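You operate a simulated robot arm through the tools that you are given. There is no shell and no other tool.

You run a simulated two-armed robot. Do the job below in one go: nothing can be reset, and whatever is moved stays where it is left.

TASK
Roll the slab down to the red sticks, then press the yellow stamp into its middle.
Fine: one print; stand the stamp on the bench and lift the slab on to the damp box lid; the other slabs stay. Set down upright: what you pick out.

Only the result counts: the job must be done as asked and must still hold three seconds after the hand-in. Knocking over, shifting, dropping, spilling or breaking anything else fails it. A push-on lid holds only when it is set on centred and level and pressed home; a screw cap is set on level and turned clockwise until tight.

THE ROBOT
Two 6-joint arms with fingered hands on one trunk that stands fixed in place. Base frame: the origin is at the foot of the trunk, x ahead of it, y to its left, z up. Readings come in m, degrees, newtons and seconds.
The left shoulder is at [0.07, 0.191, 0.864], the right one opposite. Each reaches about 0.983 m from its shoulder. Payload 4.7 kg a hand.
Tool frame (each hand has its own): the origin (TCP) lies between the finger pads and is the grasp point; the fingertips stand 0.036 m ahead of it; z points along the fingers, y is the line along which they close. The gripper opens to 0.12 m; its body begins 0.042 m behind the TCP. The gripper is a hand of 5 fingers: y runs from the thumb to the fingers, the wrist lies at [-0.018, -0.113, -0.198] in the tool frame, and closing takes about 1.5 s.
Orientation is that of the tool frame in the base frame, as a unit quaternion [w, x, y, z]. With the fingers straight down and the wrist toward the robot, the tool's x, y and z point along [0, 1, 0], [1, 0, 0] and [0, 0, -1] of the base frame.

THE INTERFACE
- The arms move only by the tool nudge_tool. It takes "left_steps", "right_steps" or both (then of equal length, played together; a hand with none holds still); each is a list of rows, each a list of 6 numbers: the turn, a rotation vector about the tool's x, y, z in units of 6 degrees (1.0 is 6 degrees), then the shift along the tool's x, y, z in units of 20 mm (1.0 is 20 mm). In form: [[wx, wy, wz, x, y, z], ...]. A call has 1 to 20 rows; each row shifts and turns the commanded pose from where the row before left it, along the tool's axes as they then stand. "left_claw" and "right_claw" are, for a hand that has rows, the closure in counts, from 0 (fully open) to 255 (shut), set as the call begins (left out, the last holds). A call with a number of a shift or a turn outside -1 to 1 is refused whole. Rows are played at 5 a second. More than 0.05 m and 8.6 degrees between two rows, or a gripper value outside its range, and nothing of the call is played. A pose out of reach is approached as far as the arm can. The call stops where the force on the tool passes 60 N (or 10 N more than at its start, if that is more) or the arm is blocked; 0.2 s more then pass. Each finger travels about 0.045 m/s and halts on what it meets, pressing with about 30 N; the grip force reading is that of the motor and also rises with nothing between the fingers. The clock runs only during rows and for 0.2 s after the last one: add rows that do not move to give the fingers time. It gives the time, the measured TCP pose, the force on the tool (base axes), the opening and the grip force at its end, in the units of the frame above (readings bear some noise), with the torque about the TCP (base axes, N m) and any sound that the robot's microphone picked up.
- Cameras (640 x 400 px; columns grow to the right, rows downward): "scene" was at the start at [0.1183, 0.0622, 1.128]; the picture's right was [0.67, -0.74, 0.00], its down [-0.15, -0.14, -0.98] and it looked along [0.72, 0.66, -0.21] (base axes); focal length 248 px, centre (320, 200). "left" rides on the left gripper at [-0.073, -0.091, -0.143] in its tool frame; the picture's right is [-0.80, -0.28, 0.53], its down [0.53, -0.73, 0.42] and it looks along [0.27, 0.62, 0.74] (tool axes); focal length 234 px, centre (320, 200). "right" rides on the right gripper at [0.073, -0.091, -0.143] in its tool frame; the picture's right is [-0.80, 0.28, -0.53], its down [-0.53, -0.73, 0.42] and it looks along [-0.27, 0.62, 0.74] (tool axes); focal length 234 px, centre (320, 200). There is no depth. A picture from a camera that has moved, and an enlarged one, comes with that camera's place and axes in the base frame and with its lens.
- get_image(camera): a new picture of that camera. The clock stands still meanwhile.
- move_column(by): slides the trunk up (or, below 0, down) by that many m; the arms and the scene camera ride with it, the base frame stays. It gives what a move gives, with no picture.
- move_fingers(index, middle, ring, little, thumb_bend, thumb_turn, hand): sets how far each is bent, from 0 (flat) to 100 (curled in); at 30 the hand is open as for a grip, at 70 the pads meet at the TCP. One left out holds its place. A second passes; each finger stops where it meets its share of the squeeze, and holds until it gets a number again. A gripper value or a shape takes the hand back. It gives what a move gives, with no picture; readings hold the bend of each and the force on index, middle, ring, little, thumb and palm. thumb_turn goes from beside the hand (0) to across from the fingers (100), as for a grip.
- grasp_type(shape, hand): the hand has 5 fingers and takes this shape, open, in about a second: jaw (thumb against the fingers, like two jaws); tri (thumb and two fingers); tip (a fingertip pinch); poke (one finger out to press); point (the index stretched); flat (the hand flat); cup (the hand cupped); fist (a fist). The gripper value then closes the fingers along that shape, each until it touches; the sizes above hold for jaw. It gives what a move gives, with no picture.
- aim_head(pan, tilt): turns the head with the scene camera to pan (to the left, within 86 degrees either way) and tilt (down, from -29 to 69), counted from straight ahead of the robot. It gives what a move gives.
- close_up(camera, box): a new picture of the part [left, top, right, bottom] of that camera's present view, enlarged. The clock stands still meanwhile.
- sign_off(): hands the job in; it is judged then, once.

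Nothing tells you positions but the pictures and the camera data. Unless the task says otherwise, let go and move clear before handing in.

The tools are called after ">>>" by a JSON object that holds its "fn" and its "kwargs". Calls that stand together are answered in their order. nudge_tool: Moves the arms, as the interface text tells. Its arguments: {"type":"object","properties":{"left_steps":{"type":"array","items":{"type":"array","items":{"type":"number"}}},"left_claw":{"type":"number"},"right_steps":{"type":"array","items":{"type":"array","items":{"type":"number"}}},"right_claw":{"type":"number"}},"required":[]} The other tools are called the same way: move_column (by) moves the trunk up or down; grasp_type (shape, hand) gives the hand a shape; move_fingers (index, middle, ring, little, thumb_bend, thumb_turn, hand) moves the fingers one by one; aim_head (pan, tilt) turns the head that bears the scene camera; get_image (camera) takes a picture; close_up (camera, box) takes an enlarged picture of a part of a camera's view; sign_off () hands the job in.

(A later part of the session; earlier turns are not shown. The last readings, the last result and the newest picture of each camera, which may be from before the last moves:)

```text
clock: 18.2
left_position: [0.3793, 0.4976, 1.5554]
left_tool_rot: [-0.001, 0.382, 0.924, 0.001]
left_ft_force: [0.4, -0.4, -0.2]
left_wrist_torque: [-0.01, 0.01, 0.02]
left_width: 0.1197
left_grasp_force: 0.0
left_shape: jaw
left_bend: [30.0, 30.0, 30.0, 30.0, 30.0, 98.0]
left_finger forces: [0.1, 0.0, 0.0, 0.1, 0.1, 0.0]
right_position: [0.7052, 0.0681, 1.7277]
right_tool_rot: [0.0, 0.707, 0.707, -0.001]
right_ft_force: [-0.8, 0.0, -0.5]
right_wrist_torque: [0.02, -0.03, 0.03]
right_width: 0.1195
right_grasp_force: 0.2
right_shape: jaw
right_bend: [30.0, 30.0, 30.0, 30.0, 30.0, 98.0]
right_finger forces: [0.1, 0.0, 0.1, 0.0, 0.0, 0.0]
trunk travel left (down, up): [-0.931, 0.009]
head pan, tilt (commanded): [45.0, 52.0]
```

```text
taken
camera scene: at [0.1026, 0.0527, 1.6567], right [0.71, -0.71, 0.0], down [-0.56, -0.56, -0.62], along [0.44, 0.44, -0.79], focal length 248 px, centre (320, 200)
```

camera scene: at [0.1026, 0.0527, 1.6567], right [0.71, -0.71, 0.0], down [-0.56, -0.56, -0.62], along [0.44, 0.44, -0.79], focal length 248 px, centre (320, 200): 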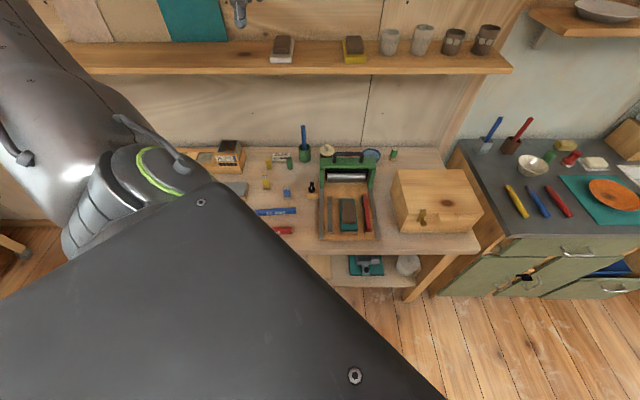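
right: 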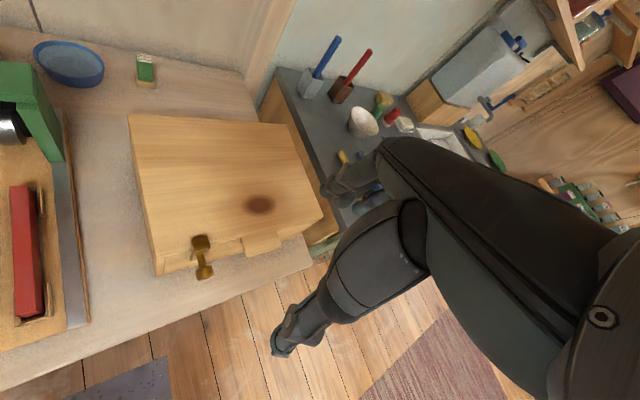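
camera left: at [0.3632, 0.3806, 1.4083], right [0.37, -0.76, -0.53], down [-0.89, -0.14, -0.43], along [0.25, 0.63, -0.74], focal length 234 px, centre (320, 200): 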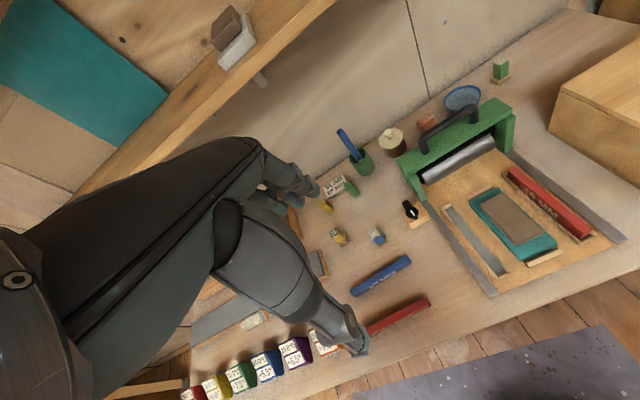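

Shelf edge is ~0.915 m out at z≈1.28, so I'll swing outward to 0.78 m, go down, then come back in over the stick.

>>> {"fn": "nudge_tool", "kwargs": {"left_steps": [[0, 0, -0.06, 0.474, 1, 0], [0, 0, -0.06, 0.474, 1, 0], [0, 0, -0.06, 0.474, 1, 0], [0, 0, -0.06, 0.474, 1, 0], [0, 0, -0.06, 0.474, 1, 0], [0, 0, -0.06, 0.474, 1, 0], [0, 0, -0.06, 0.474, 1, 0], [0, 0, -0.06, 0.474, 1, 0]]}}

>>> {"fn": "nudge_tool", "kwargs": {"left_steps": [[0, 0, 0, 0, 0, 1], [0, 0, 0, 0, 0, 1], [0, 0, 0, 0, 0, 1], [0, 0, 0, 0, 0, 1], [0, 0, 0, 0, 0, 1], [0, 0, 0, 0, 0, 1], [0, 0, 0, 0, 0, 1], [0, 0, 0, 0, 0, 1], [0, 0, 0, 0, 0, 1], [0, 0, 0, 0, 0, 1], [0, 0, 0, 0, 0, 1], [0, 0, 0, 0, 0, 1], [0, 0, 0, 0, 0, 1], [0, 0, 0, 0, 0, 1], [0, 0, 0, 0, 0, 1]]}}

>>> {"fn": "get_image", "kwargs": {"camera": "scene"}}

>>> {"fn": "get_image", "kwargs": {"camera": "left"}}

```text
clock: 20.0
left_position: [0.4638, 0.6276, 1.5643]
left_tool_rot: [0.001, 0.361, 0.933, 0.003]
left_ft_force: [0.2, 0.5, -0.3]
left_wrist_torque: [0.01, -0.02, -0.05]
left_width: 0.1196
left_grasp_force: 0.0
left_shape: jaw
left_bend: [30.0, 30.0, 30.0, 30.0, 30.0, 98.0]
left_finger forces: [0.0, 0.0, 0.0, 0.1, 0.0, 0.0]
left hand out of reach, approached as far as the arm can: row 1, 2, 3, 4, 5, 6
right_position: [0.7019, 0.0671, 1.7301]
right_tool_rot: [0.002, 0.707, 0.707, 0.0]
right_ft_force: [0.5, 0.2, -0.9]
right_wrist_torque: [0.0, -0.04, -0.03]
right_width: 0.1196
right_grasp_force: 0.0
right_shape: jaw
right_bend: [30.0, 30.0, 30.0, 30.0, 30.0, 98.0]
right_finger forces: [0.0, 0.0, 0.0, 0.0, 0.0, 0.0]
trunk travel left (down, up): [-0.931, 0.009]
head pan, tilt (commanded): [45.0, 52.0]
```

```text
clock: 23.2
left_position: [0.4898, 0.5972, 1.2675]
left_tool_rot: [0.0, 0.359, 0.933, 0.002]
left_ft_force: [0.2, 0.5, 0.1]
left_wrist_torque: [-0.02, -0.01, 0.01]
left_width: 0.12
left_grasp_force: 0.0
left_shape: jaw
left_bend: [30.0, 30.0, 30.0, 30.0, 30.0, 98.0]
left_finger forces: [0.1, 0.0, 0.1, 0.0, 0.1, 0.0]
left hand out of reach, approached as far as the arm can: row 1, 2, 3, 4, 6, 8
right_position: [0.7052, 0.0695, 1.7272]
right_tool_rot: [-0.001, 0.706, 0.708, 0.0]
right_ft_force: [0.7, 0.4, -0.4]
right_wrist_torque: [-0.01, 0.03, 0.01]
right_width: 0.1197
right_grasp_force: 0.0
right_shape: jaw
right_bend: [30.0, 30.0, 30.0, 30.0, 30.0, 98.0]
right_finger forces: [0.0, 0.0, 0.1, 0.1, 0.1, 0.0]
trunk travel left (down, up): [-0.931, 0.009]
head pan, tilt (commanded): [45.0, 52.0]
```

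```text
taken
camera scene: at [0.1028, 0.0533, 1.6567], right [0.71, -0.71, 0.0], down [-0.56, -0.56, -0.62], along [0.44, 0.43, -0.79], focal length 248 px, centre (320, 200)
```

scene: 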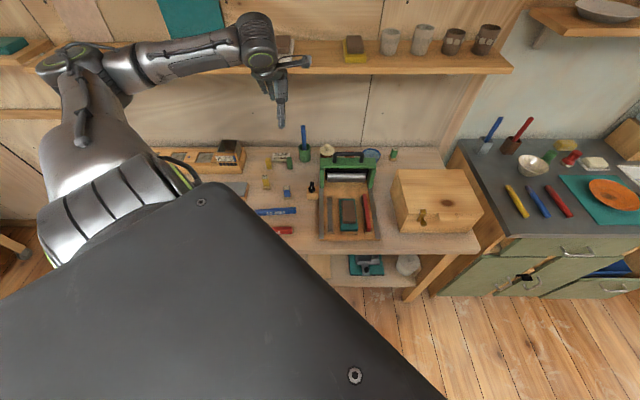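

```text
taken
camera left: at [0.4818, 0.4812, 1.4093], right [0.41, -0.74, -0.53], down [-0.89, -0.19, -0.43], along [0.22, 0.64, -0.74], focal length 234 px, centre (320, 200)
```

left: 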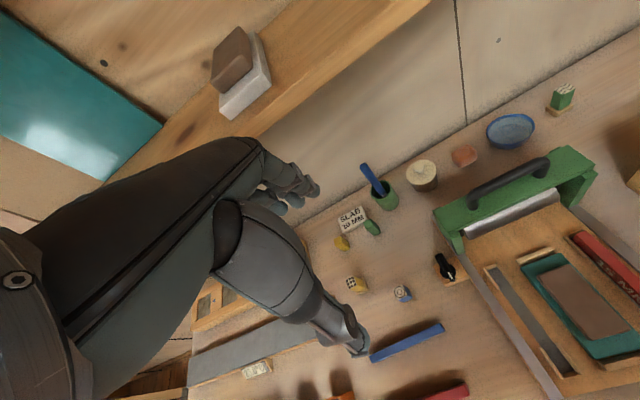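

The elbow is well clear of the shelf (about a=0.46). Continuing down and sideways toward the stick.

>>> {"fn": "nudge_tool", "kwargs": {"left_steps": [[0, 0, 0, 0.26, 0, 1], [0, 0, 0, 0.26, 0, 1], [0, 0, 0, 0.26, 0, 1], [0, 0, 0, 0.26, 0, 1], [0, 0, 0, 0.26, 0, 1], [0, 0, 0, 0.26, 0, 1], [0, 0, 0, 0.26, 0, 1], [0, 0, 0, 0.26, 0, 1], [0, 0, 0, 0.26, 0, 1], [0, 0, 0, 0.26, 0, 1], [0, 0, 0, 0.26, 0, 1], [0, 0, 0, 0.26, 0, 1], [0, 0, 0, 0.26, 0, 1], [0, 0, 0, 0.26, 0, 1], [0, 0, 0, 0.26, 0, 1], [0, 0, 0, 0.26, 0, 1]]}}

>>> {"fn": "get_image", "kwargs": {"camera": "scene"}}

```text
clock: 26.6
left_position: [0.4267, 0.654, 0.9469]
left_tool_rot: [0.001, 0.36, 0.933, 0.001]
left_ft_force: [-0.2, 0.7, 0.3]
left_wrist_torque: [0.03, 0.0, 0.0]
left_width: 0.1197
left_grasp_force: 0.0
left_shape: jaw
left_bend: [30.0, 30.0, 30.0, 30.0, 30.0, 98.0]
left_finger forces: [0.1, 0.0, 0.1, 0.1, 0.0, 0.0]
right_position: [0.7045, 0.0685, 1.7273]
right_tool_rot: [0.0, 0.707, 0.707, 0.0]
right_ft_force: [0.1, 0.6, 0.0]
right_wrist_torque: [0.0, 0.01, -0.01]
right_width: 0.1198
right_grasp_force: 0.0
right_shape: jaw
right_bend: [30.0, 30.0, 30.0, 30.0, 30.0, 98.0]
right_finger forces: [0.0, 0.0, 0.1, 0.0, 0.0, 0.0]
trunk travel left (down, up): [-0.931, 0.009]
head pan, tilt (commanded): [45.0, 52.0]
```

```text
taken
camera scene: at [0.1025, 0.0529, 1.6567], right [0.71, -0.71, 0.0], down [-0.56, -0.56, -0.62], along [0.44, 0.43, -0.79], focal length 248 px, centre (320, 200)
```

scene: 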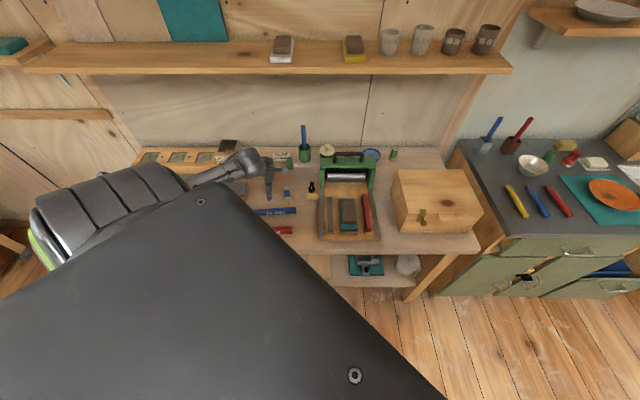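

>>> {"fn": "nudge_tool", "kwargs": {"left_steps": [[0, 0, 0, 0.044, -0.953, 0], [0, 0, 0, 0.044, -0.953, 0], [0, 0, 0, 0.044, -0.953, 0.4], [0, 0, 0, 0.044, -0.953, 0.4], [0, 0, 0, 0.044, -0.953, 0.4], [0, 0, 0, 0.044, -0.953, 0.4], [0, 0, 0, 0.044, -0.953, 0.4], [0, 0, 0, 0.044, -0.953, 0.4]]}}

>>> {"fn": "get_image", "kwargs": {"camera": "left"}}

>>> {"fn": "get_image", "kwargs": {"camera": "scene"}}

```text
clock: 28.4
left_position: [0.3214, 0.5451, 0.9007]
left_tool_rot: [0.0, 0.36, 0.933, 0.002]
left_ft_force: [0.6, -0.9, 0.0]
left_wrist_torque: [-0.01, -0.01, 0.0]
left_width: 0.1196
left_grasp_force: 0.1
left_shape: jaw
left_bend: [30.0, 30.0, 30.0, 30.0, 30.0, 98.0]
left_finger forces: [0.1, 0.1, 0.1, 0.1, 0.0, 0.1]
right_position: [0.7026, 0.0662, 1.7272]
right_tool_rot: [-0.001, 0.707, 0.708, 0.0]
right_ft_force: [0.1, -0.5, 0.1]
right_wrist_torque: [-0.01, 0.01, -0.01]
right_width: 0.1198
right_grasp_force: 0.0
right_shape: jaw
right_bend: [30.0, 30.0, 30.0, 30.0, 30.0, 98.0]
right_finger forces: [0.1, 0.0, 0.0, 0.0, 0.0, 0.0]
trunk travel left (down, up): [-0.931, 0.009]
head pan, tilt (commanded): [45.0, 52.0]
```

```text
taken
camera left: at [0.3119, 0.4287, 1.0422], right [0.41, -0.74, -0.53], down [-0.89, -0.18, -0.43], along [0.22, 0.64, -0.73], focal length 234 px, centre (320, 200)
```

left: 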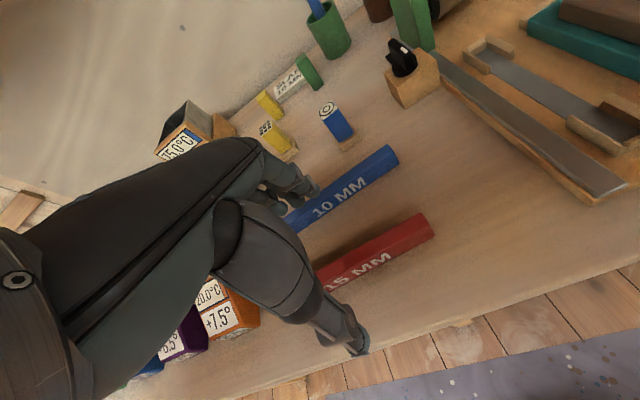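

```text
taken
camera scene: at [0.1015, 0.0518, 1.6568], right [0.71, -0.71, 0.0], down [-0.56, -0.56, -0.62], along [0.44, 0.44, -0.79], focal length 248 px, centre (320, 200)
```

scene: 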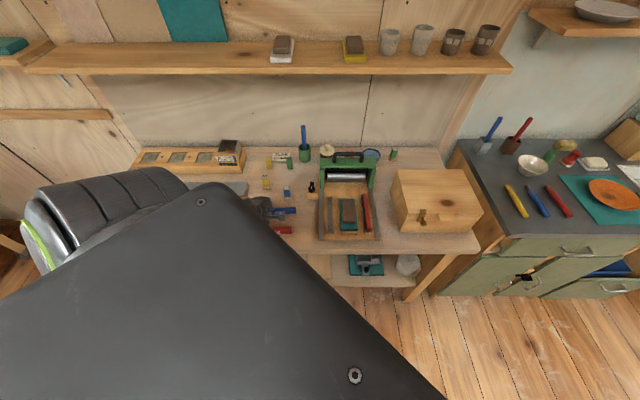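

The hand straddles the stick. I'll part-close to keep the fingers clear of the blue stick behind, then lower.

>>> {"fn": "nudge_tool", "kwargs": {"left_steps": [[0, 0, 0, 0, 0, 0], [0, 0, 0, 0, 0, 0], [0, 0, 0, 0, 0, 0], [0, 0, 0, 0, 0, 0], [0, 0, 0, 0, 0, 0]], "left_claw": 140}}

>>> {"fn": "get_image", "kwargs": {"camera": "left"}}

>>> {"fn": "close_up", "kwargs": {"camera": "left", "box": [240, 160, 440, 380]}}

>>> {"fn": "close_up", "kwargs": {"camera": "scene", "box": [230, 170, 310, 250]}}

```text
clock: 29.6
left_position: [0.3206, 0.5446, 0.9001]
left_tool_rot: [0.0, 0.359, 0.933, 0.001]
left_ft_force: [-1.0, 0.5, -0.2]
left_wrist_torque: [-0.01, 0.0, 0.03]
left_width: 0.0546
left_grasp_force: 0.1
left_shape: jaw
left_bend: [74.0, 47.0, 44.0, 42.0, 72.0, 100.0]
left_finger forces: [0.1, 0.1, 0.1, 0.0, 0.0, 0.0]
right_position: [0.7059, 0.0688, 1.727]
right_tool_rot: [-0.001, 0.708, 0.706, 0.0]
right_ft_force: [0.6, -0.2, 0.3]
right_wrist_torque: [-0.01, -0.02, -0.02]
right_width: 0.1197
right_grasp_force: 0.1
right_shape: jaw
right_bend: [30.0, 30.0, 30.0, 30.0, 30.0, 98.0]
right_finger forces: [0.1, 0.1, 0.0, 0.1, 0.0, 0.0]
trunk travel left (down, up): [-0.931, 0.009]
head pan, tilt (commanded): [45.0, 52.0]
```

```text
taken
camera left: at [0.3124, 0.4293, 1.0418], right [0.41, -0.74, -0.53], down [-0.89, -0.19, -0.43], along [0.22, 0.64, -0.74], focal length 234 px, centre (320, 200)
```

left: 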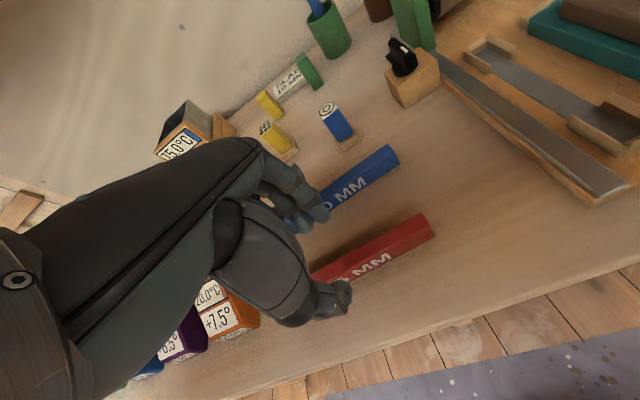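

```text
1.82 times, centred on (340, 270) of left
camera zoom: at [0.3124, 0.4293, 1.0418], right [0.41, -0.74, -0.53], down [-0.89, -0.19, -0.43], along [0.22, 0.64, -0.74], focal length 426 px, centre (284, 73)
```

zoom: 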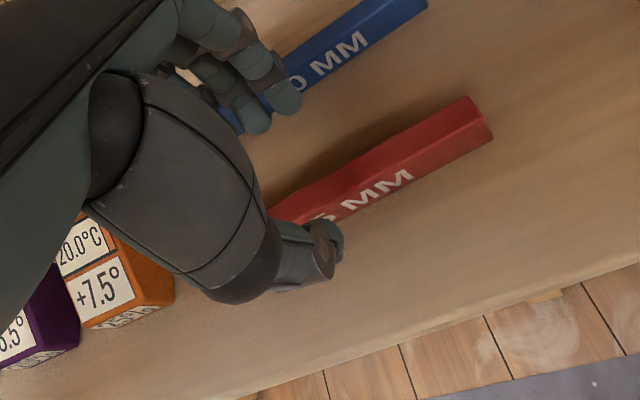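

```text
5.00 times, centred on (270, 210) of scene
camera zoom: at [0.1023, 0.0525, 1.6567], right [0.71, -0.71, 0.0], down [-0.56, -0.56, -0.62], along [0.44, 0.44, -0.79], focal length 1239 px, centre (570, 150)
```

zoom: 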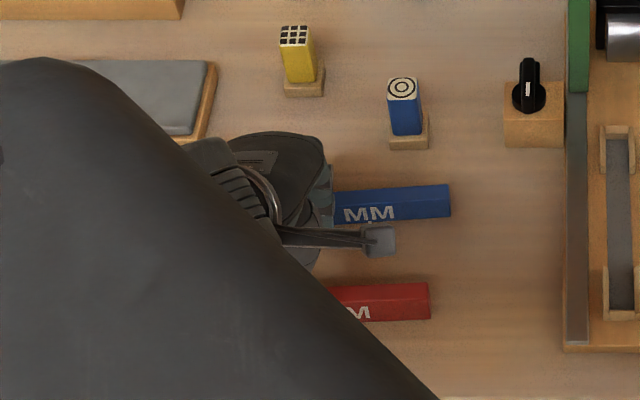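

Spacing looks right. Lowering onto the stick.

>>> {"fn": "nudge_tool", "kwargs": {"left_steps": [[0, 0, 0, 0, 0, 1], [0, 0, 0, 0, 0, 1], [0, 0, 0, 0, 0, 0.4], [0, 0, 0, 0, 0, 0.2], [0, 0, 0, 0, 0, 0.2], [0, 0, 0, 0, 0, 0]]}}

>>> {"fn": "close_up", "kwargs": {"camera": "left", "box": [240, 160, 440, 380]}}

```text
clock: 31.0
left_position: [0.3199, 0.5465, 0.8421]
left_tool_rot: [0.001, 0.359, 0.933, 0.002]
left_ft_force: [0.0, 0.2, 1.4]
left_wrist_torque: [-0.02, -0.01, -0.02]
left_width: 0.0545
left_grasp_force: 0.1
left_shape: jaw
left_bend: [74.0, 47.0, 44.0, 42.0, 72.0, 100.0]
left_finger forces: [0.1, 0.1, 0.1, 0.1, 0.1, 0.0]
right_position: [0.7039, 0.0681, 1.7278]
right_tool_rot: [0.0, 0.707, 0.707, 0.0]
right_ft_force: [1.2, 0.1, 0.2]
right_wrist_torque: [-0.03, -0.01, -0.01]
right_width: 0.1198
right_grasp_force: 0.1
right_shape: jaw
right_bend: [30.0, 30.0, 30.0, 30.0, 30.0, 98.0]
right_finger forces: [0.1, 0.0, 0.0, 0.0, 0.1, 0.1]
trunk travel left (down, up): [-0.931, 0.009]
head pan, tilt (commanded): [45.0, 52.0]
```

```text
1.82 times, centred on (340, 270) of left
camera zoom: at [0.3118, 0.4293, 0.9846], right [0.41, -0.74, -0.53], down [-0.89, -0.19, -0.43], along [0.22, 0.64, -0.74], focal length 426 px, centre (284, 73)
```

zoom: 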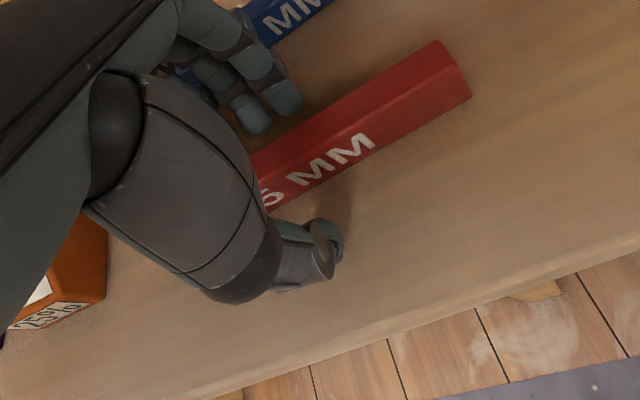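

>>> {"fn": "nudge_tool", "kwargs": {"left_steps": [[0, 0, 0, 0, 0, 0], [0, 0, 0, 0, 0, 0], [0, 0, 0, 0, 0, 0], [0, 0, 0, 0, 0, 0], [0, 0, 0, 0, 0, 0], [0, 0, 0, 0, 0, 0], [0, 0, 0, 0, 0, 0], [0, 0, 0, 0, 0, 0]], "left_claw": 255}}

>>> {"fn": "close_up", "kwargs": {"camera": "left", "box": [240, 160, 440, 380]}}

```text
clock: 32.8
left_position: [0.3211, 0.5454, 0.8426]
left_tool_rot: [0.0, 0.359, 0.933, 0.002]
left_ft_force: [0.3, -0.6, -0.4]
left_wrist_torque: [0.0, -0.02, -0.03]
left_width: 0.0105
left_grasp_force: 30.1
left_shape: jaw
left_bend: [72.0, 66.0, 67.0, 70.0, 74.0, 100.0]
left_finger forces: [16.9, 7.0, 2.8, 0.1, 26.8, 0.1]
right_position: [0.7045, 0.0684, 1.7273]
right_tool_rot: [0.001, 0.707, 0.707, -0.001]
right_ft_force: [0.0, 0.6, 0.3]
right_wrist_torque: [0.04, 0.01, 0.0]
right_width: 0.1198
right_grasp_force: 0.0
right_shape: jaw
right_bend: [30.0, 30.0, 30.0, 30.0, 30.0, 98.0]
right_finger forces: [0.0, 0.0, 0.0, 0.1, 0.0, 0.1]
trunk travel left (down, up): [-0.931, 0.009]
head pan, tilt (commanded): [45.0, 52.0]
```

```text
1.82 times, centred on (340, 270) of left
camera zoom: at [0.3117, 0.4293, 0.9847], right [0.41, -0.74, -0.53], down [-0.89, -0.19, -0.43], along [0.22, 0.64, -0.74], focal length 426 px, centre (284, 73)
```

zoom: 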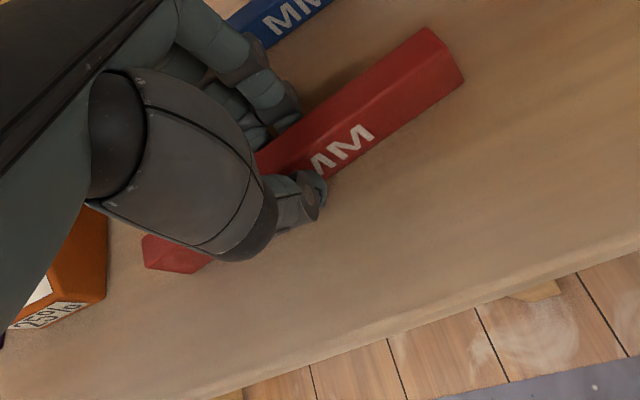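

Gripped firmly (index, middle, ring vs thumb); the stick has yawed about 5.6° in the hand, which I'll compensate for. Lifting and moving outward.

>>> {"fn": "nudge_tool", "kwargs": {"left_steps": [[0, 0, 0, 0, 0, -0.5], [0, 0, 0, 0, 0, -1], [0, 0, 0, 0, 0, -1], [0, 0, 0, 0, 1, -1], [0, 0, 0, 0, 1, -1], [0, 0, 0, 0, 1, -1], [0, 0, 0, 0, 1, -1], [0, 0, 0, 0, 0, -1], [0, 0, 0, 0, 0, 0]]}}

>>> {"fn": "get_image", "kwargs": {"camera": "left"}}

>>> {"fn": "get_image", "kwargs": {"camera": "scene"}}

```text
clock: 34.8
left_position: [0.3724, 0.6033, 0.9945]
left_tool_rot: [0.0, 0.359, 0.933, 0.0]
left_ft_force: [-0.4, 0.5, -1.5]
left_wrist_torque: [0.0, 0.0, 0.01]
left_width: 0.0104
left_grasp_force: 29.7
left_shape: jaw
left_bend: [72.0, 66.0, 68.0, 70.0, 74.0, 100.0]
left_finger forces: [17.2, 6.8, 2.9, 0.0, 27.0, 0.0]
right_position: [0.7033, 0.0678, 1.7272]
right_tool_rot: [-0.001, 0.707, 0.707, 0.0]
right_ft_force: [-0.2, 0.8, -0.1]
right_wrist_torque: [-0.02, -0.02, -0.02]
right_width: 0.1196
right_grasp_force: 0.0
right_shape: jaw
right_bend: [30.0, 30.0, 30.0, 30.0, 30.0, 98.0]
right_finger forces: [0.0, 0.0, 0.1, 0.1, 0.1, 0.0]
trunk travel left (down, up): [-0.931, 0.009]
head pan, tilt (commanded): [45.0, 52.0]
```

```text
taken
camera left: at [0.3633, 0.4871, 1.1363], right [0.41, -0.74, -0.53], down [-0.89, -0.19, -0.43], along [0.22, 0.64, -0.74], focal length 234 px, centre (320, 200)
```

left: 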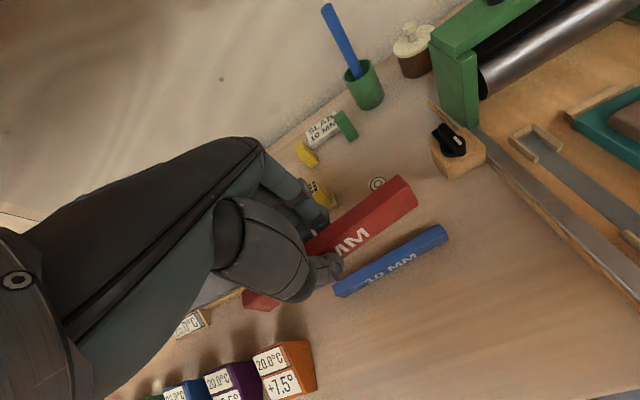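

```text
taken
camera scene: at [0.102, 0.0523, 1.6567], right [0.71, -0.71, 0.0], down [-0.56, -0.56, -0.62], along [0.44, 0.44, -0.79], focal length 248 px, centre (320, 200)
```

scene: 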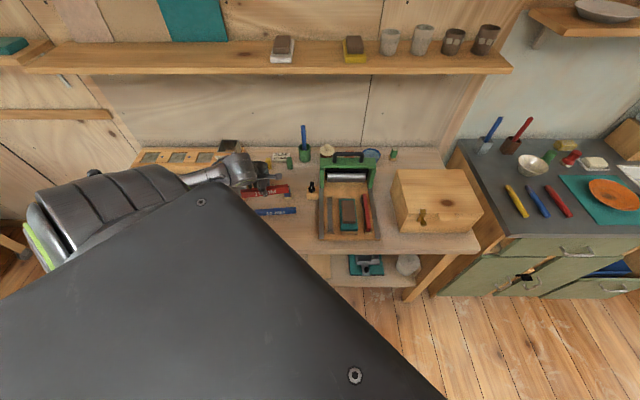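

Stick is held level and clear. Carrying it over the jig and beginning the turn.

>>> {"fn": "nudge_tool", "kwargs": {"left_steps": [[0, 0, 0, -1, -0.033, 0], [0, 0, 0, -1, -0.033, 0], [0, 0, 0, -1, -0.033, 0], [0, 0, 0, -1, -0.033, 0], [0, 0, 0, -1, -0.033, 0], [0, 0, 0, -1, -0.033, 0], [0, 0, 0, -1, -0.033, 0], [0, 0, 0, -1, -0.033, 0], [0, 0, 0, -1, -0.033, 0], [0, 0, 0, -1, -0.033, 0], [0, 0, 0, -1, -0.033, 0], [0, 0, 0, -1, -0.033, 0], [0, 0, 0.5, 0, 0, 0], [0, 0, 1, 0, 0, 0], [0, 0, 1, 0, 0, 0], [0, 0, 1, 0, 0, 0], [0, 0, 1, 0, 0, 0], [0, 0, 1, 0, 0, 0], [0, 0, 0.5, 0, 0, 0], [0, 0, 0, 0, 0, 0]]}}

>>> {"fn": "get_image", "kwargs": {"camera": "scene"}}

>>> {"fn": "get_image", "kwargs": {"camera": "left"}}

```text
clock: 39.0
left_position: [0.5466, 0.4371, 0.9927]
left_tool_rot: [0.0, 0.63, 0.776, 0.001]
left_ft_force: [-0.1, 0.1, -1.1]
left_wrist_torque: [-0.02, 0.02, 0.01]
left_width: 0.0106
left_grasp_force: 30.0
left_shape: jaw
left_bend: [72.0, 66.0, 68.0, 70.0, 74.0, 100.0]
left_finger forces: [17.3, 6.7, 2.9, 0.0, 26.8, 0.0]
right_position: [0.7055, 0.0684, 1.7269]
right_tool_rot: [0.0, 0.707, 0.707, 0.0]
right_ft_force: [-0.8, 0.0, 0.5]
right_wrist_torque: [0.03, -0.01, -0.03]
right_width: 0.1201
right_grasp_force: 0.1
right_shape: jaw
right_bend: [30.0, 30.0, 30.0, 30.0, 30.0, 98.0]
right_finger forces: [0.1, 0.0, 0.1, 0.0, 0.0, 0.0]
trunk travel left (down, up): [-0.931, 0.009]
head pan, tilt (commanded): [45.0, 52.0]
```

```text
taken
camera scene: at [0.1026, 0.0526, 1.6567], right [0.71, -0.71, 0.0], down [-0.56, -0.56, -0.62], along [0.44, 0.44, -0.79], focal length 248 px, centre (320, 200)
```

scene: 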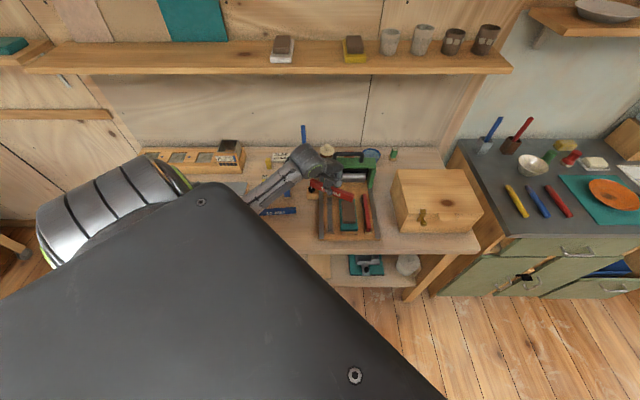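

```text
taken
camera left: at [0.4708, 0.3472, 1.1346], right [-0.11, -0.84, -0.53], down [-0.83, 0.37, -0.42], along [0.55, 0.39, -0.74], focal length 234 px, centre (320, 200)
```

left: 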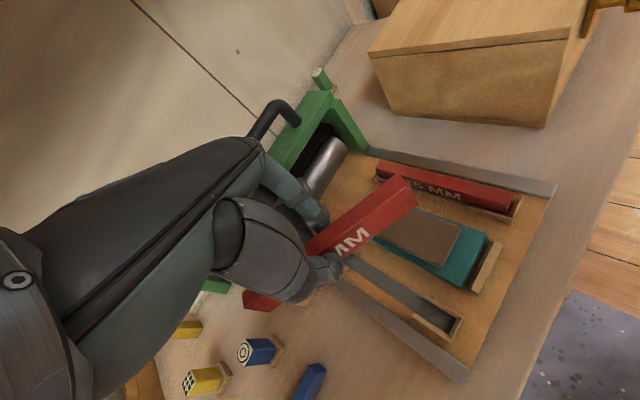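

>>> {"fn": "nudge_tool", "kwargs": {"left_steps": [[0, 0, 0.946, 0, 0, 0], [0, 0, 0.946, 0, 0, 0], [0, 0, 0.946, 0, 0, 0], [0, 0, 0.946, 0, 0, 0], [0, 0, 0.946, 0, 0, 0], [0, 0, 0.946, 0, 0, 0], [0, 0, 0.946, 0, 0, 0], [0, 0, 0.946, 0, 0, 0], [0, 0, 0.946, 0, 0, 0], [0, 0, 0.946, 0, 0, 0], [0, 0, 0.946, 0, 0, 0], [0, 0, 0, 0, 0, 0]]}}

>>> {"fn": "get_image", "kwargs": {"camera": "scene"}}

>>> {"fn": "get_image", "kwargs": {"camera": "left"}}

>>> {"fn": "close_up", "kwargs": {"camera": "scene", "box": [260, 140, 400, 245]}}

```text
clock: 41.6
left_position: [0.5452, 0.4379, 0.9936]
left_tool_rot: [0.0, 0.942, 0.337, 0.001]
left_ft_force: [-0.4, 0.0, 0.6]
left_wrist_torque: [-0.04, 0.0, -0.04]
left_width: 0.0106
left_grasp_force: 30.0
left_shape: jaw
left_bend: [72.0, 66.0, 68.0, 70.0, 74.0, 100.0]
left_finger forces: [17.3, 6.7, 2.9, 0.0, 26.8, 0.0]
right_position: [0.7049, 0.0676, 1.7276]
right_tool_rot: [0.001, 0.707, 0.707, 0.0]
right_ft_force: [-0.9, -0.2, -0.7]
right_wrist_torque: [-0.02, 0.0, -0.01]
right_width: 0.1196
right_grasp_force: 0.0
right_shape: jaw
right_bend: [30.0, 30.0, 30.0, 30.0, 30.0, 98.0]
right_finger forces: [0.0, 0.1, 0.1, 0.1, 0.0, 0.0]
trunk travel left (down, up): [-0.931, 0.009]
head pan, tilt (commanded): [45.0, 52.0]
```

```text
taken
camera scene: at [0.1025, 0.0527, 1.6567], right [0.71, -0.71, 0.0], down [-0.56, -0.56, -0.62], along [0.44, 0.44, -0.79], focal length 248 px, centre (320, 200)
```

scene: 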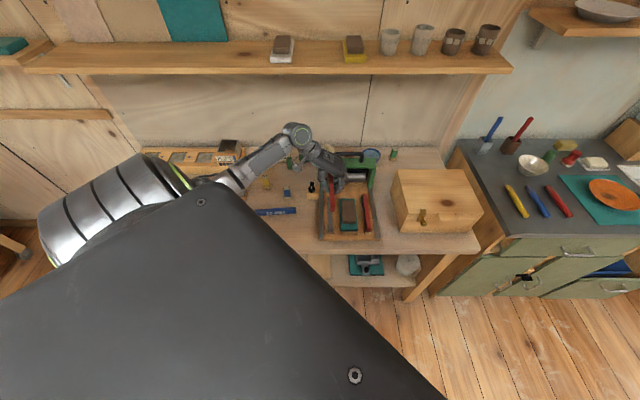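

```text
taken
camera left: at [0.4309, 0.462, 1.1352], right [-0.8, -0.29, -0.53], down [-0.05, 0.91, -0.42], along [0.6, -0.31, -0.74], focal length 234 px, centre (320, 200)
```

left: 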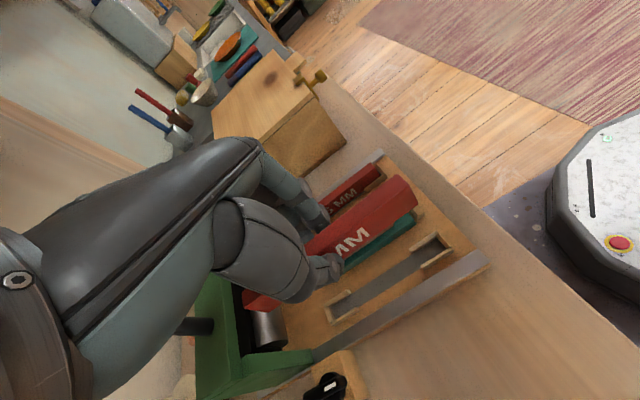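

```text
3.81 times, centred on (330, 192) of scene
camera zoom: at [0.1025, 0.0527, 1.6567], right [0.71, -0.71, 0.0], down [-0.56, -0.56, -0.62], along [0.44, 0.44, -0.79], focal length 944 px, centre (282, 229)
```

zoom: 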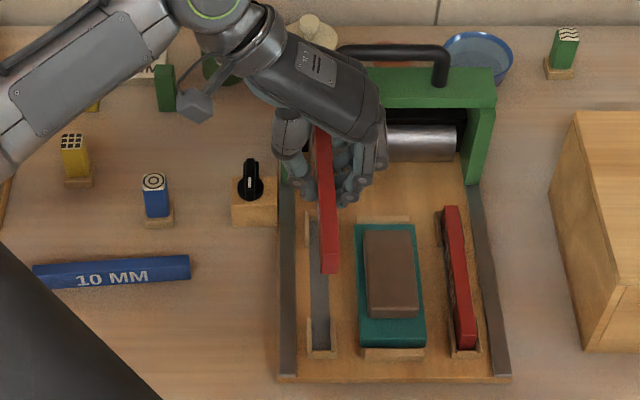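

Stick is now roughly along the holder. Zooming to measure its exact heading and position.

>>> {"fn": "close_up", "kwargs": {"camera": "scene", "box": [324, 162, 356, 222]}}

>>> {"fn": "close_up", "kwargs": {"camera": "scene", "box": [325, 170, 349, 188]}}

>>> {"fn": "close_up", "kwargs": {"camera": "left", "box": [230, 150, 490, 350]}}

```text
6.67 times, centred on (340, 192) of scene
camera zoom: at [0.1025, 0.0527, 1.6567], right [0.71, -0.71, 0.0], down [-0.56, -0.56, -0.62], along [0.44, 0.44, -0.79], focal length 1652 px, centre (187, 253)
```

zoom: 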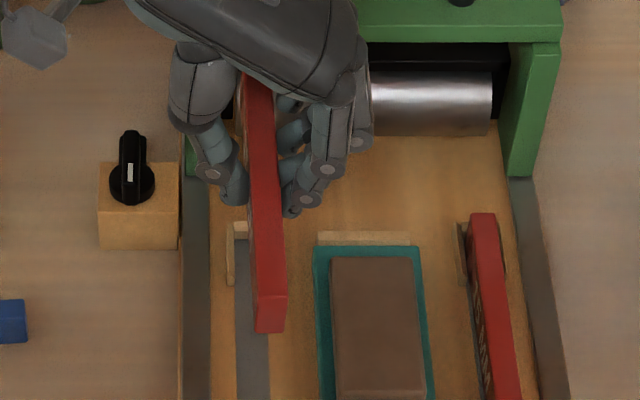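

```text
16.00 times, centred on (337, 179) of scene
camera zoom: at [0.1025, 0.0527, 1.6567], right [0.71, -0.71, 0.0], down [-0.56, -0.56, -0.62], along [0.44, 0.44, -0.79], focal length 3966 px, centre (48, 536)
```

zoom: 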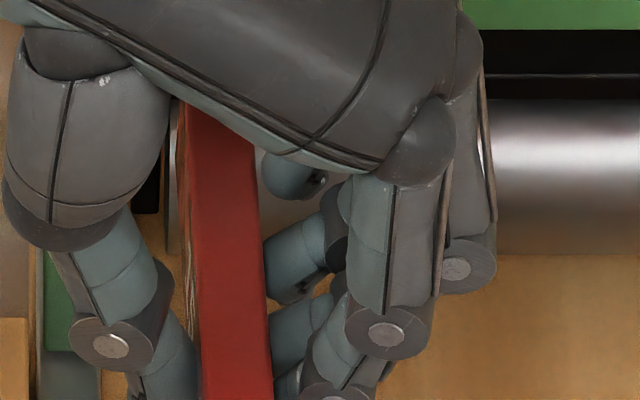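

```text
2.00 times, centred on (360, 250) of left
camera zoom: at [0.4309, 0.462, 1.1352], right [-0.8, -0.29, -0.53], down [-0.05, 0.91, -0.42], along [0.6, -0.31, -0.74], focal length 468 px, centre (240, 100)
```

zoom: 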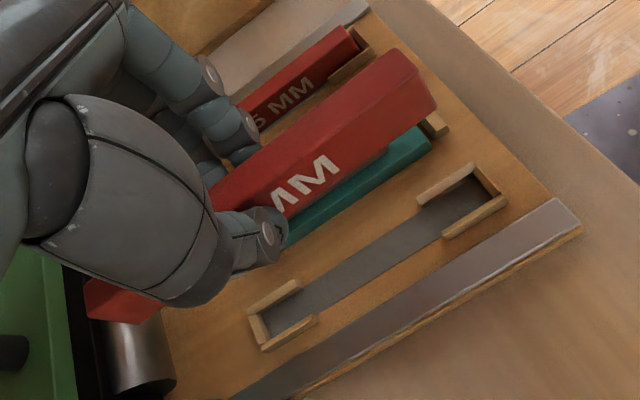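

The stick is level and aligned within ~1° of the holder (b≈0.077, front end a≈0.61). Small yaw correction, then lowering most of the way.

>>> {"fn": "nudge_tool", "kwargs": {"left_steps": [[0, 0, 0.12, 0, 0, 0], [0, 0, 0, 0, 0, 1], [0, 0, 0, 0, 0, 1], [0, 0, 0, 0, 0, 1], [0, 0, 0, 0, 0, 1], [0, 0, 0, 0, 0, 1], [0, 0, 0, 0, 0, 0]]}}

>>> {"fn": "close_up", "kwargs": {"camera": "scene", "box": [324, 172, 356, 232]}}

>>> {"fn": "close_up", "kwargs": {"camera": "left", "box": [230, 150, 490, 350]}}

```text
clock: 43.2
left_position: [0.5475, 0.4388, 0.8924]
left_tool_rot: [-0.002, 0.944, 0.331, 0.002]
left_ft_force: [0.0, 0.1, -0.1]
left_wrist_torque: [0.03, -0.01, 0.01]
left_width: 0.0104
left_grasp_force: 30.2
left_shape: jaw
left_bend: [72.0, 66.0, 68.0, 70.0, 74.0, 100.0]
left_finger forces: [17.2, 6.7, 2.9, 0.0, 26.9, 0.0]
right_position: [0.7055, 0.0686, 1.7274]
right_tool_rot: [0.0, 0.707, 0.707, 0.001]
right_ft_force: [-0.2, 0.1, 0.0]
right_wrist_torque: [-0.01, -0.03, -0.01]
right_width: 0.1198
right_grasp_force: 0.1
right_shape: jaw
right_bend: [30.0, 30.0, 30.0, 30.0, 30.0, 98.0]
right_finger forces: [0.0, 0.1, 0.0, 0.1, 0.0, 0.1]
trunk travel left (down, up): [-0.931, 0.009]
head pan, tilt (commanded): [45.0, 52.0]
```

```text
6.67 times, centred on (340, 202) of scene
camera zoom: at [0.1026, 0.0526, 1.6567], right [0.71, -0.71, 0.0], down [-0.56, -0.56, -0.62], along [0.44, 0.44, -0.79], focal length 1652 px, centre (187, 187)
```

zoom: 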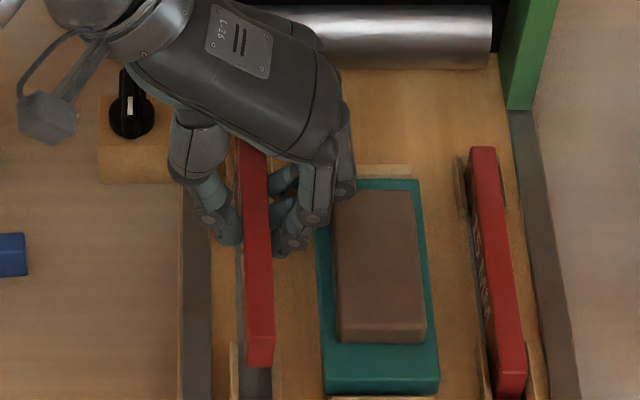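

```text
2.00 times, centred on (360, 250) of left
camera zoom: at [0.4311, 0.4646, 1.0341], right [-0.8, -0.28, -0.53], down [-0.04, 0.91, -0.42], along [0.6, -0.32, -0.74], focal length 468 px, centre (240, 100)
```

zoom: 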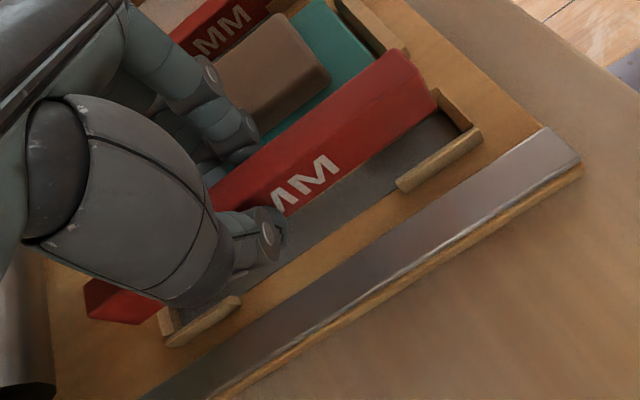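

Checking the alignment and finger clearance to the slab more closely before going further.

>>> {"fn": "close_up", "kwargs": {"camera": "scene", "box": [328, 185, 352, 200]}}

>>> {"fn": "close_up", "kwargs": {"camera": "scene", "box": [328, 205, 344, 235]}}

>>> {"fn": "close_up", "kwargs": {"camera": "left", "box": [290, 160, 390, 240]}}

```text
16.00 times, centred on (340, 192) of scene
camera zoom: at [0.1026, 0.0526, 1.6567], right [0.71, -0.71, 0.0], down [-0.56, -0.56, -0.62], along [0.44, 0.44, -0.79], focal length 3966 px, centre (0, 320)
```

zoom: 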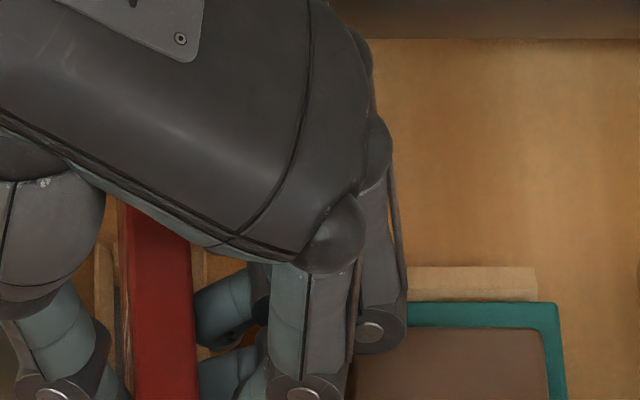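

```text
13.33 times, centred on (336, 220) of scene
camera zoom: at [0.1026, 0.0526, 1.6567], right [0.71, -0.71, 0.0], down [-0.56, -0.56, -0.62], along [0.44, 0.44, -0.79], focal length 3305 px, centre (107, -67)
```

zoom: 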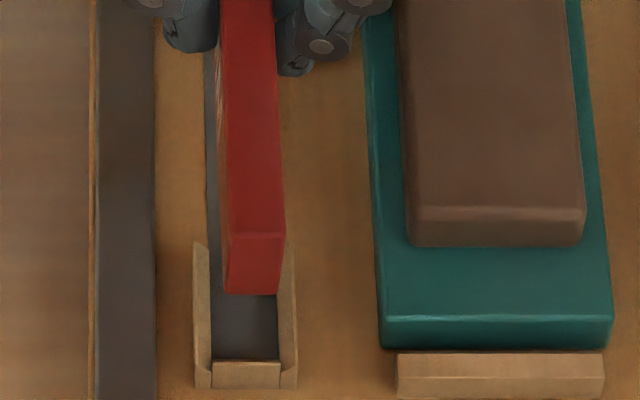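

```text
5.00 times, centred on (340, 200) of left
camera zoom: at [0.4311, 0.4646, 1.0341], right [-0.8, -0.28, -0.53], down [-0.04, 0.91, -0.42], along [0.6, -0.32, -0.74], focal length 1171 px, centre (220, 200)
```

zoom: 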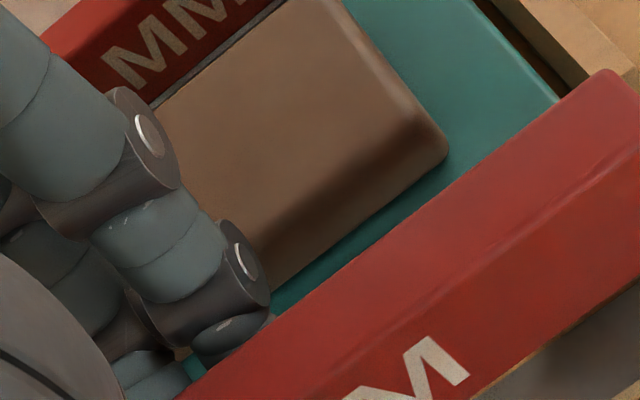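

Fingers' outer joints will stay about 1 cm above the slab, so full seating is safe. Fine yaw correction and slow lowering into the holder.

>>> {"fn": "nudge_tool", "kwargs": {"left_steps": [[0, 0, 0.13, 0, 0.03, 0], [0, 0, 0, 0, 0, 0.5], [0, 0, 0, 0, 0, 0.5], [0, 0, 0, 0, 0, 0.2], [0, 0, 0, 0, 0, 0.2], [0, 0, 0, 0, 0, 0]]}}

>>> {"fn": "close_up", "kwargs": {"camera": "scene", "box": [324, 182, 356, 242]}}

>>> {"fn": "close_up", "kwargs": {"camera": "left", "box": [230, 150, 490, 350]}}

```text
clock: 44.6
left_position: [0.5475, 0.4383, 0.8635]
left_tool_rot: [-0.001, 0.946, 0.324, 0.001]
left_ft_force: [-0.2, -0.4, 0.0]
left_wrist_torque: [-0.01, 0.02, 0.07]
left_width: 0.0105
left_grasp_force: 29.9
left_shape: jaw
left_bend: [72.0, 66.0, 68.0, 70.0, 74.0, 100.0]
left_finger forces: [17.3, 6.6, 2.8, 0.0, 26.9, 0.0]
right_position: [0.7038, 0.0692, 1.7281]
right_tool_rot: [0.0, 0.707, 0.707, 0.0]
right_ft_force: [0.2, 0.1, 0.1]
right_wrist_torque: [0.03, 0.02, -0.02]
right_width: 0.1196
right_grasp_force: 0.0
right_shape: jaw
right_bend: [30.0, 30.0, 30.0, 30.0, 30.0, 98.0]
right_finger forces: [0.0, 0.0, 0.1, 0.0, 0.1, 0.1]
trunk travel left (down, up): [-0.931, 0.009]
head pan, tilt (commanded): [45.0, 52.0]
```

```text
6.67 times, centred on (340, 212) of scene
camera zoom: at [0.1027, 0.0527, 1.6567], right [0.71, -0.71, 0.0], down [-0.56, -0.56, -0.62], along [0.44, 0.44, -0.79], focal length 1652 px, centre (187, 120)
```

zoom: 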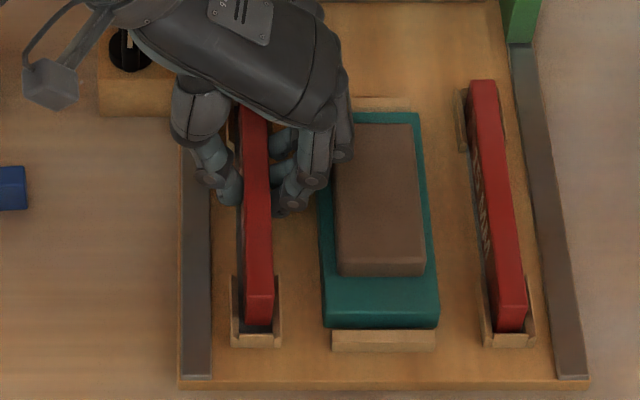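

```text
2.00 times, centred on (360, 250) of left
camera zoom: at [0.4326, 0.4657, 1.006], right [-0.81, -0.27, -0.53], down [-0.03, 0.91, -0.42], along [0.59, -0.32, -0.74], focal length 468 px, centre (240, 100)
```

zoom: 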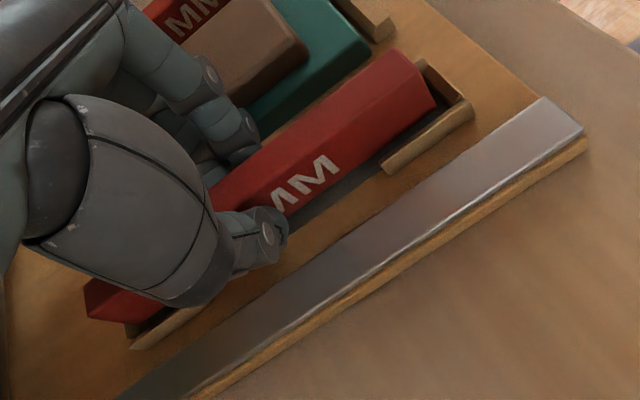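

>>> {"fn": "close_up", "kwargs": {"camera": "scene", "box": [328, 216, 342, 236]}}

>>> {"fn": "close_up", "kwargs": {"camera": "scene", "box": [328, 190, 352, 205]}}

>>> {"fn": "close_up", "kwargs": {"camera": "left", "box": [260, 270, 360, 340]}}

>>> {"fn": "close_up", "kwargs": {"camera": "left", "box": [400, 160, 500, 240]}}

```text
16.00 times, centred on (335, 226) of scene
camera zoom: at [0.1027, 0.0527, 1.6567], right [0.71, -0.71, 0.0], down [-0.56, -0.56, -0.62], along [0.44, 0.44, -0.79], focal length 3966 px, centre (80, -216)
```

zoom: 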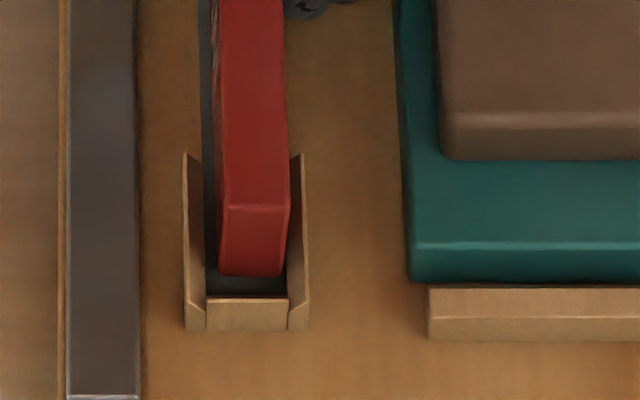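

```text
16.00 times, centred on (340, 198) of scene
camera zoom: at [0.1027, 0.0527, 1.6567], right [0.71, -0.71, 0.0], down [-0.56, -0.56, -0.62], along [0.44, 0.44, -0.79], focal length 3966 px, centre (0, 240)
```

zoom: 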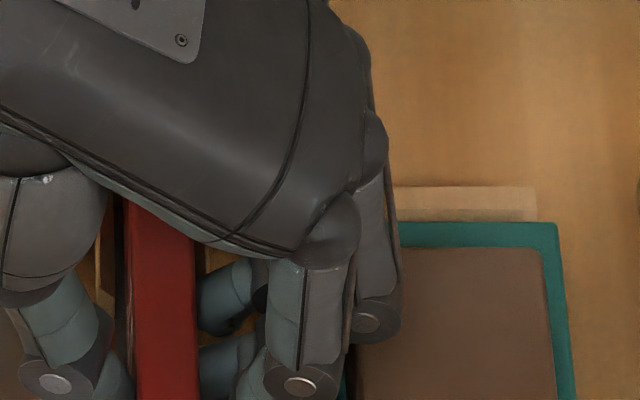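

```text
5.71 times, centred on (310, 305) of left
camera zoom: at [0.4326, 0.4657, 1.006], right [-0.81, -0.27, -0.53], down [-0.03, 0.91, -0.42], along [0.59, -0.32, -0.74], focal length 1338 px, centre (377, -400)
```

zoom: 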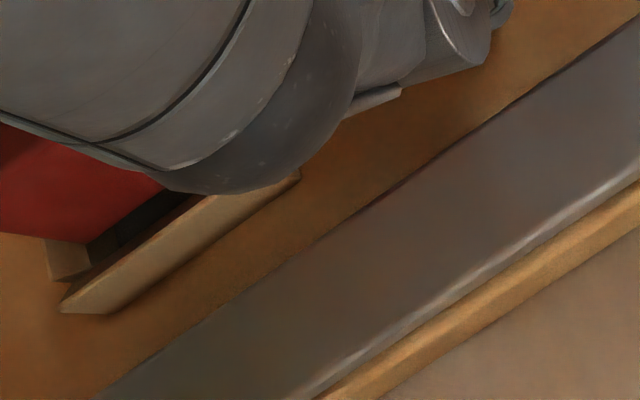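

```text
5.00 times, centred on (450, 200) of left
camera zoom: at [0.4326, 0.4657, 1.006], right [-0.81, -0.27, -0.53], down [-0.03, 0.91, -0.42], along [0.59, -0.32, -0.74], focal length 1171 px, centre (-330, 200)
```

zoom: 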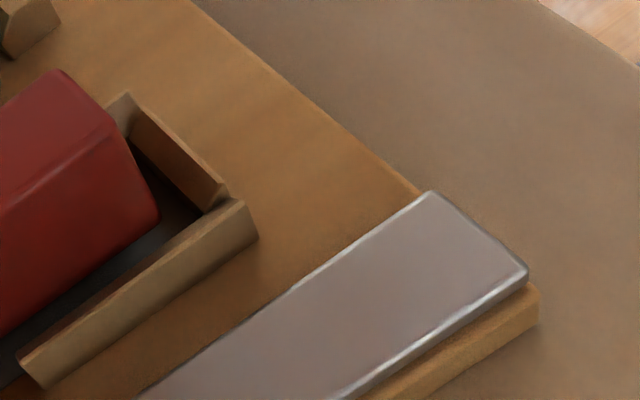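

Aligned within a millimetre. Lowering the last centimetre.

>>> {"fn": "nudge_tool", "kwargs": {"left_steps": [[0, 0, 0, 0, -0.02, 0.2], [0, 0, 0, 0, 0, 0.15], [0, 0, 0, 0, 0, 0.1], [0, 0, 0, 0, 0, 0]]}}

>>> {"fn": "close_up", "kwargs": {"camera": "scene", "box": [328, 216, 342, 236]}}

>>> {"fn": "close_up", "kwargs": {"camera": "left", "box": [260, 270, 360, 340]}}

```text
clock: 45.6
left_position: [0.5459, 0.4383, 0.8551]
left_tool_rot: [-0.002, 0.946, 0.325, 0.001]
left_ft_force: [-1.1, 1.1, 2.5]
left_wrist_torque: [-0.09, -0.07, 0.01]
left_width: 0.0105
left_grasp_force: 30.3
left_shape: jaw
left_bend: [72.0, 66.0, 69.0, 70.0, 74.0, 100.0]
left_finger forces: [16.9, 10.6, 2.8, 0.0, 27.9, 0.0]
right_position: [0.7043, 0.0681, 1.7286]
right_tool_rot: [0.0, 0.708, 0.707, 0.0]
right_ft_force: [-0.3, 0.7, 0.0]
right_wrist_torque: [0.01, -0.05, 0.0]
right_width: 0.1195
right_grasp_force: 0.0
right_shape: jaw
right_bend: [30.0, 30.0, 30.0, 30.0, 30.0, 98.0]
right_finger forces: [0.0, 0.0, 0.0, 0.0, 0.0, 0.0]
trunk travel left (down, up): [-0.931, 0.009]
head pan, tilt (commanded): [45.0, 52.0]
```

```text
16.00 times, centred on (335, 226) of scene
camera zoom: at [0.1021, 0.0528, 1.6567], right [0.71, -0.71, 0.0], down [-0.56, -0.56, -0.62], along [0.44, 0.44, -0.79], focal length 3966 px, centre (80, -216)
```

zoom: 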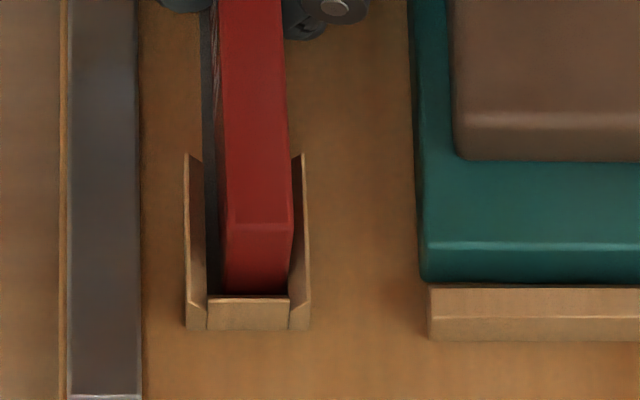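

```text
5.71 times, centred on (310, 305) of left
camera zoom: at [0.432, 0.4653, 0.9974], right [-0.8, -0.27, -0.53], down [-0.03, 0.91, -0.42], along [0.59, -0.32, -0.74], focal length 1338 px, centre (377, -400)
```

zoom: 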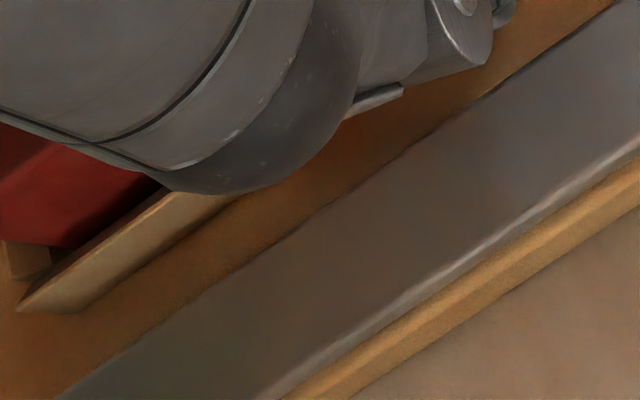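

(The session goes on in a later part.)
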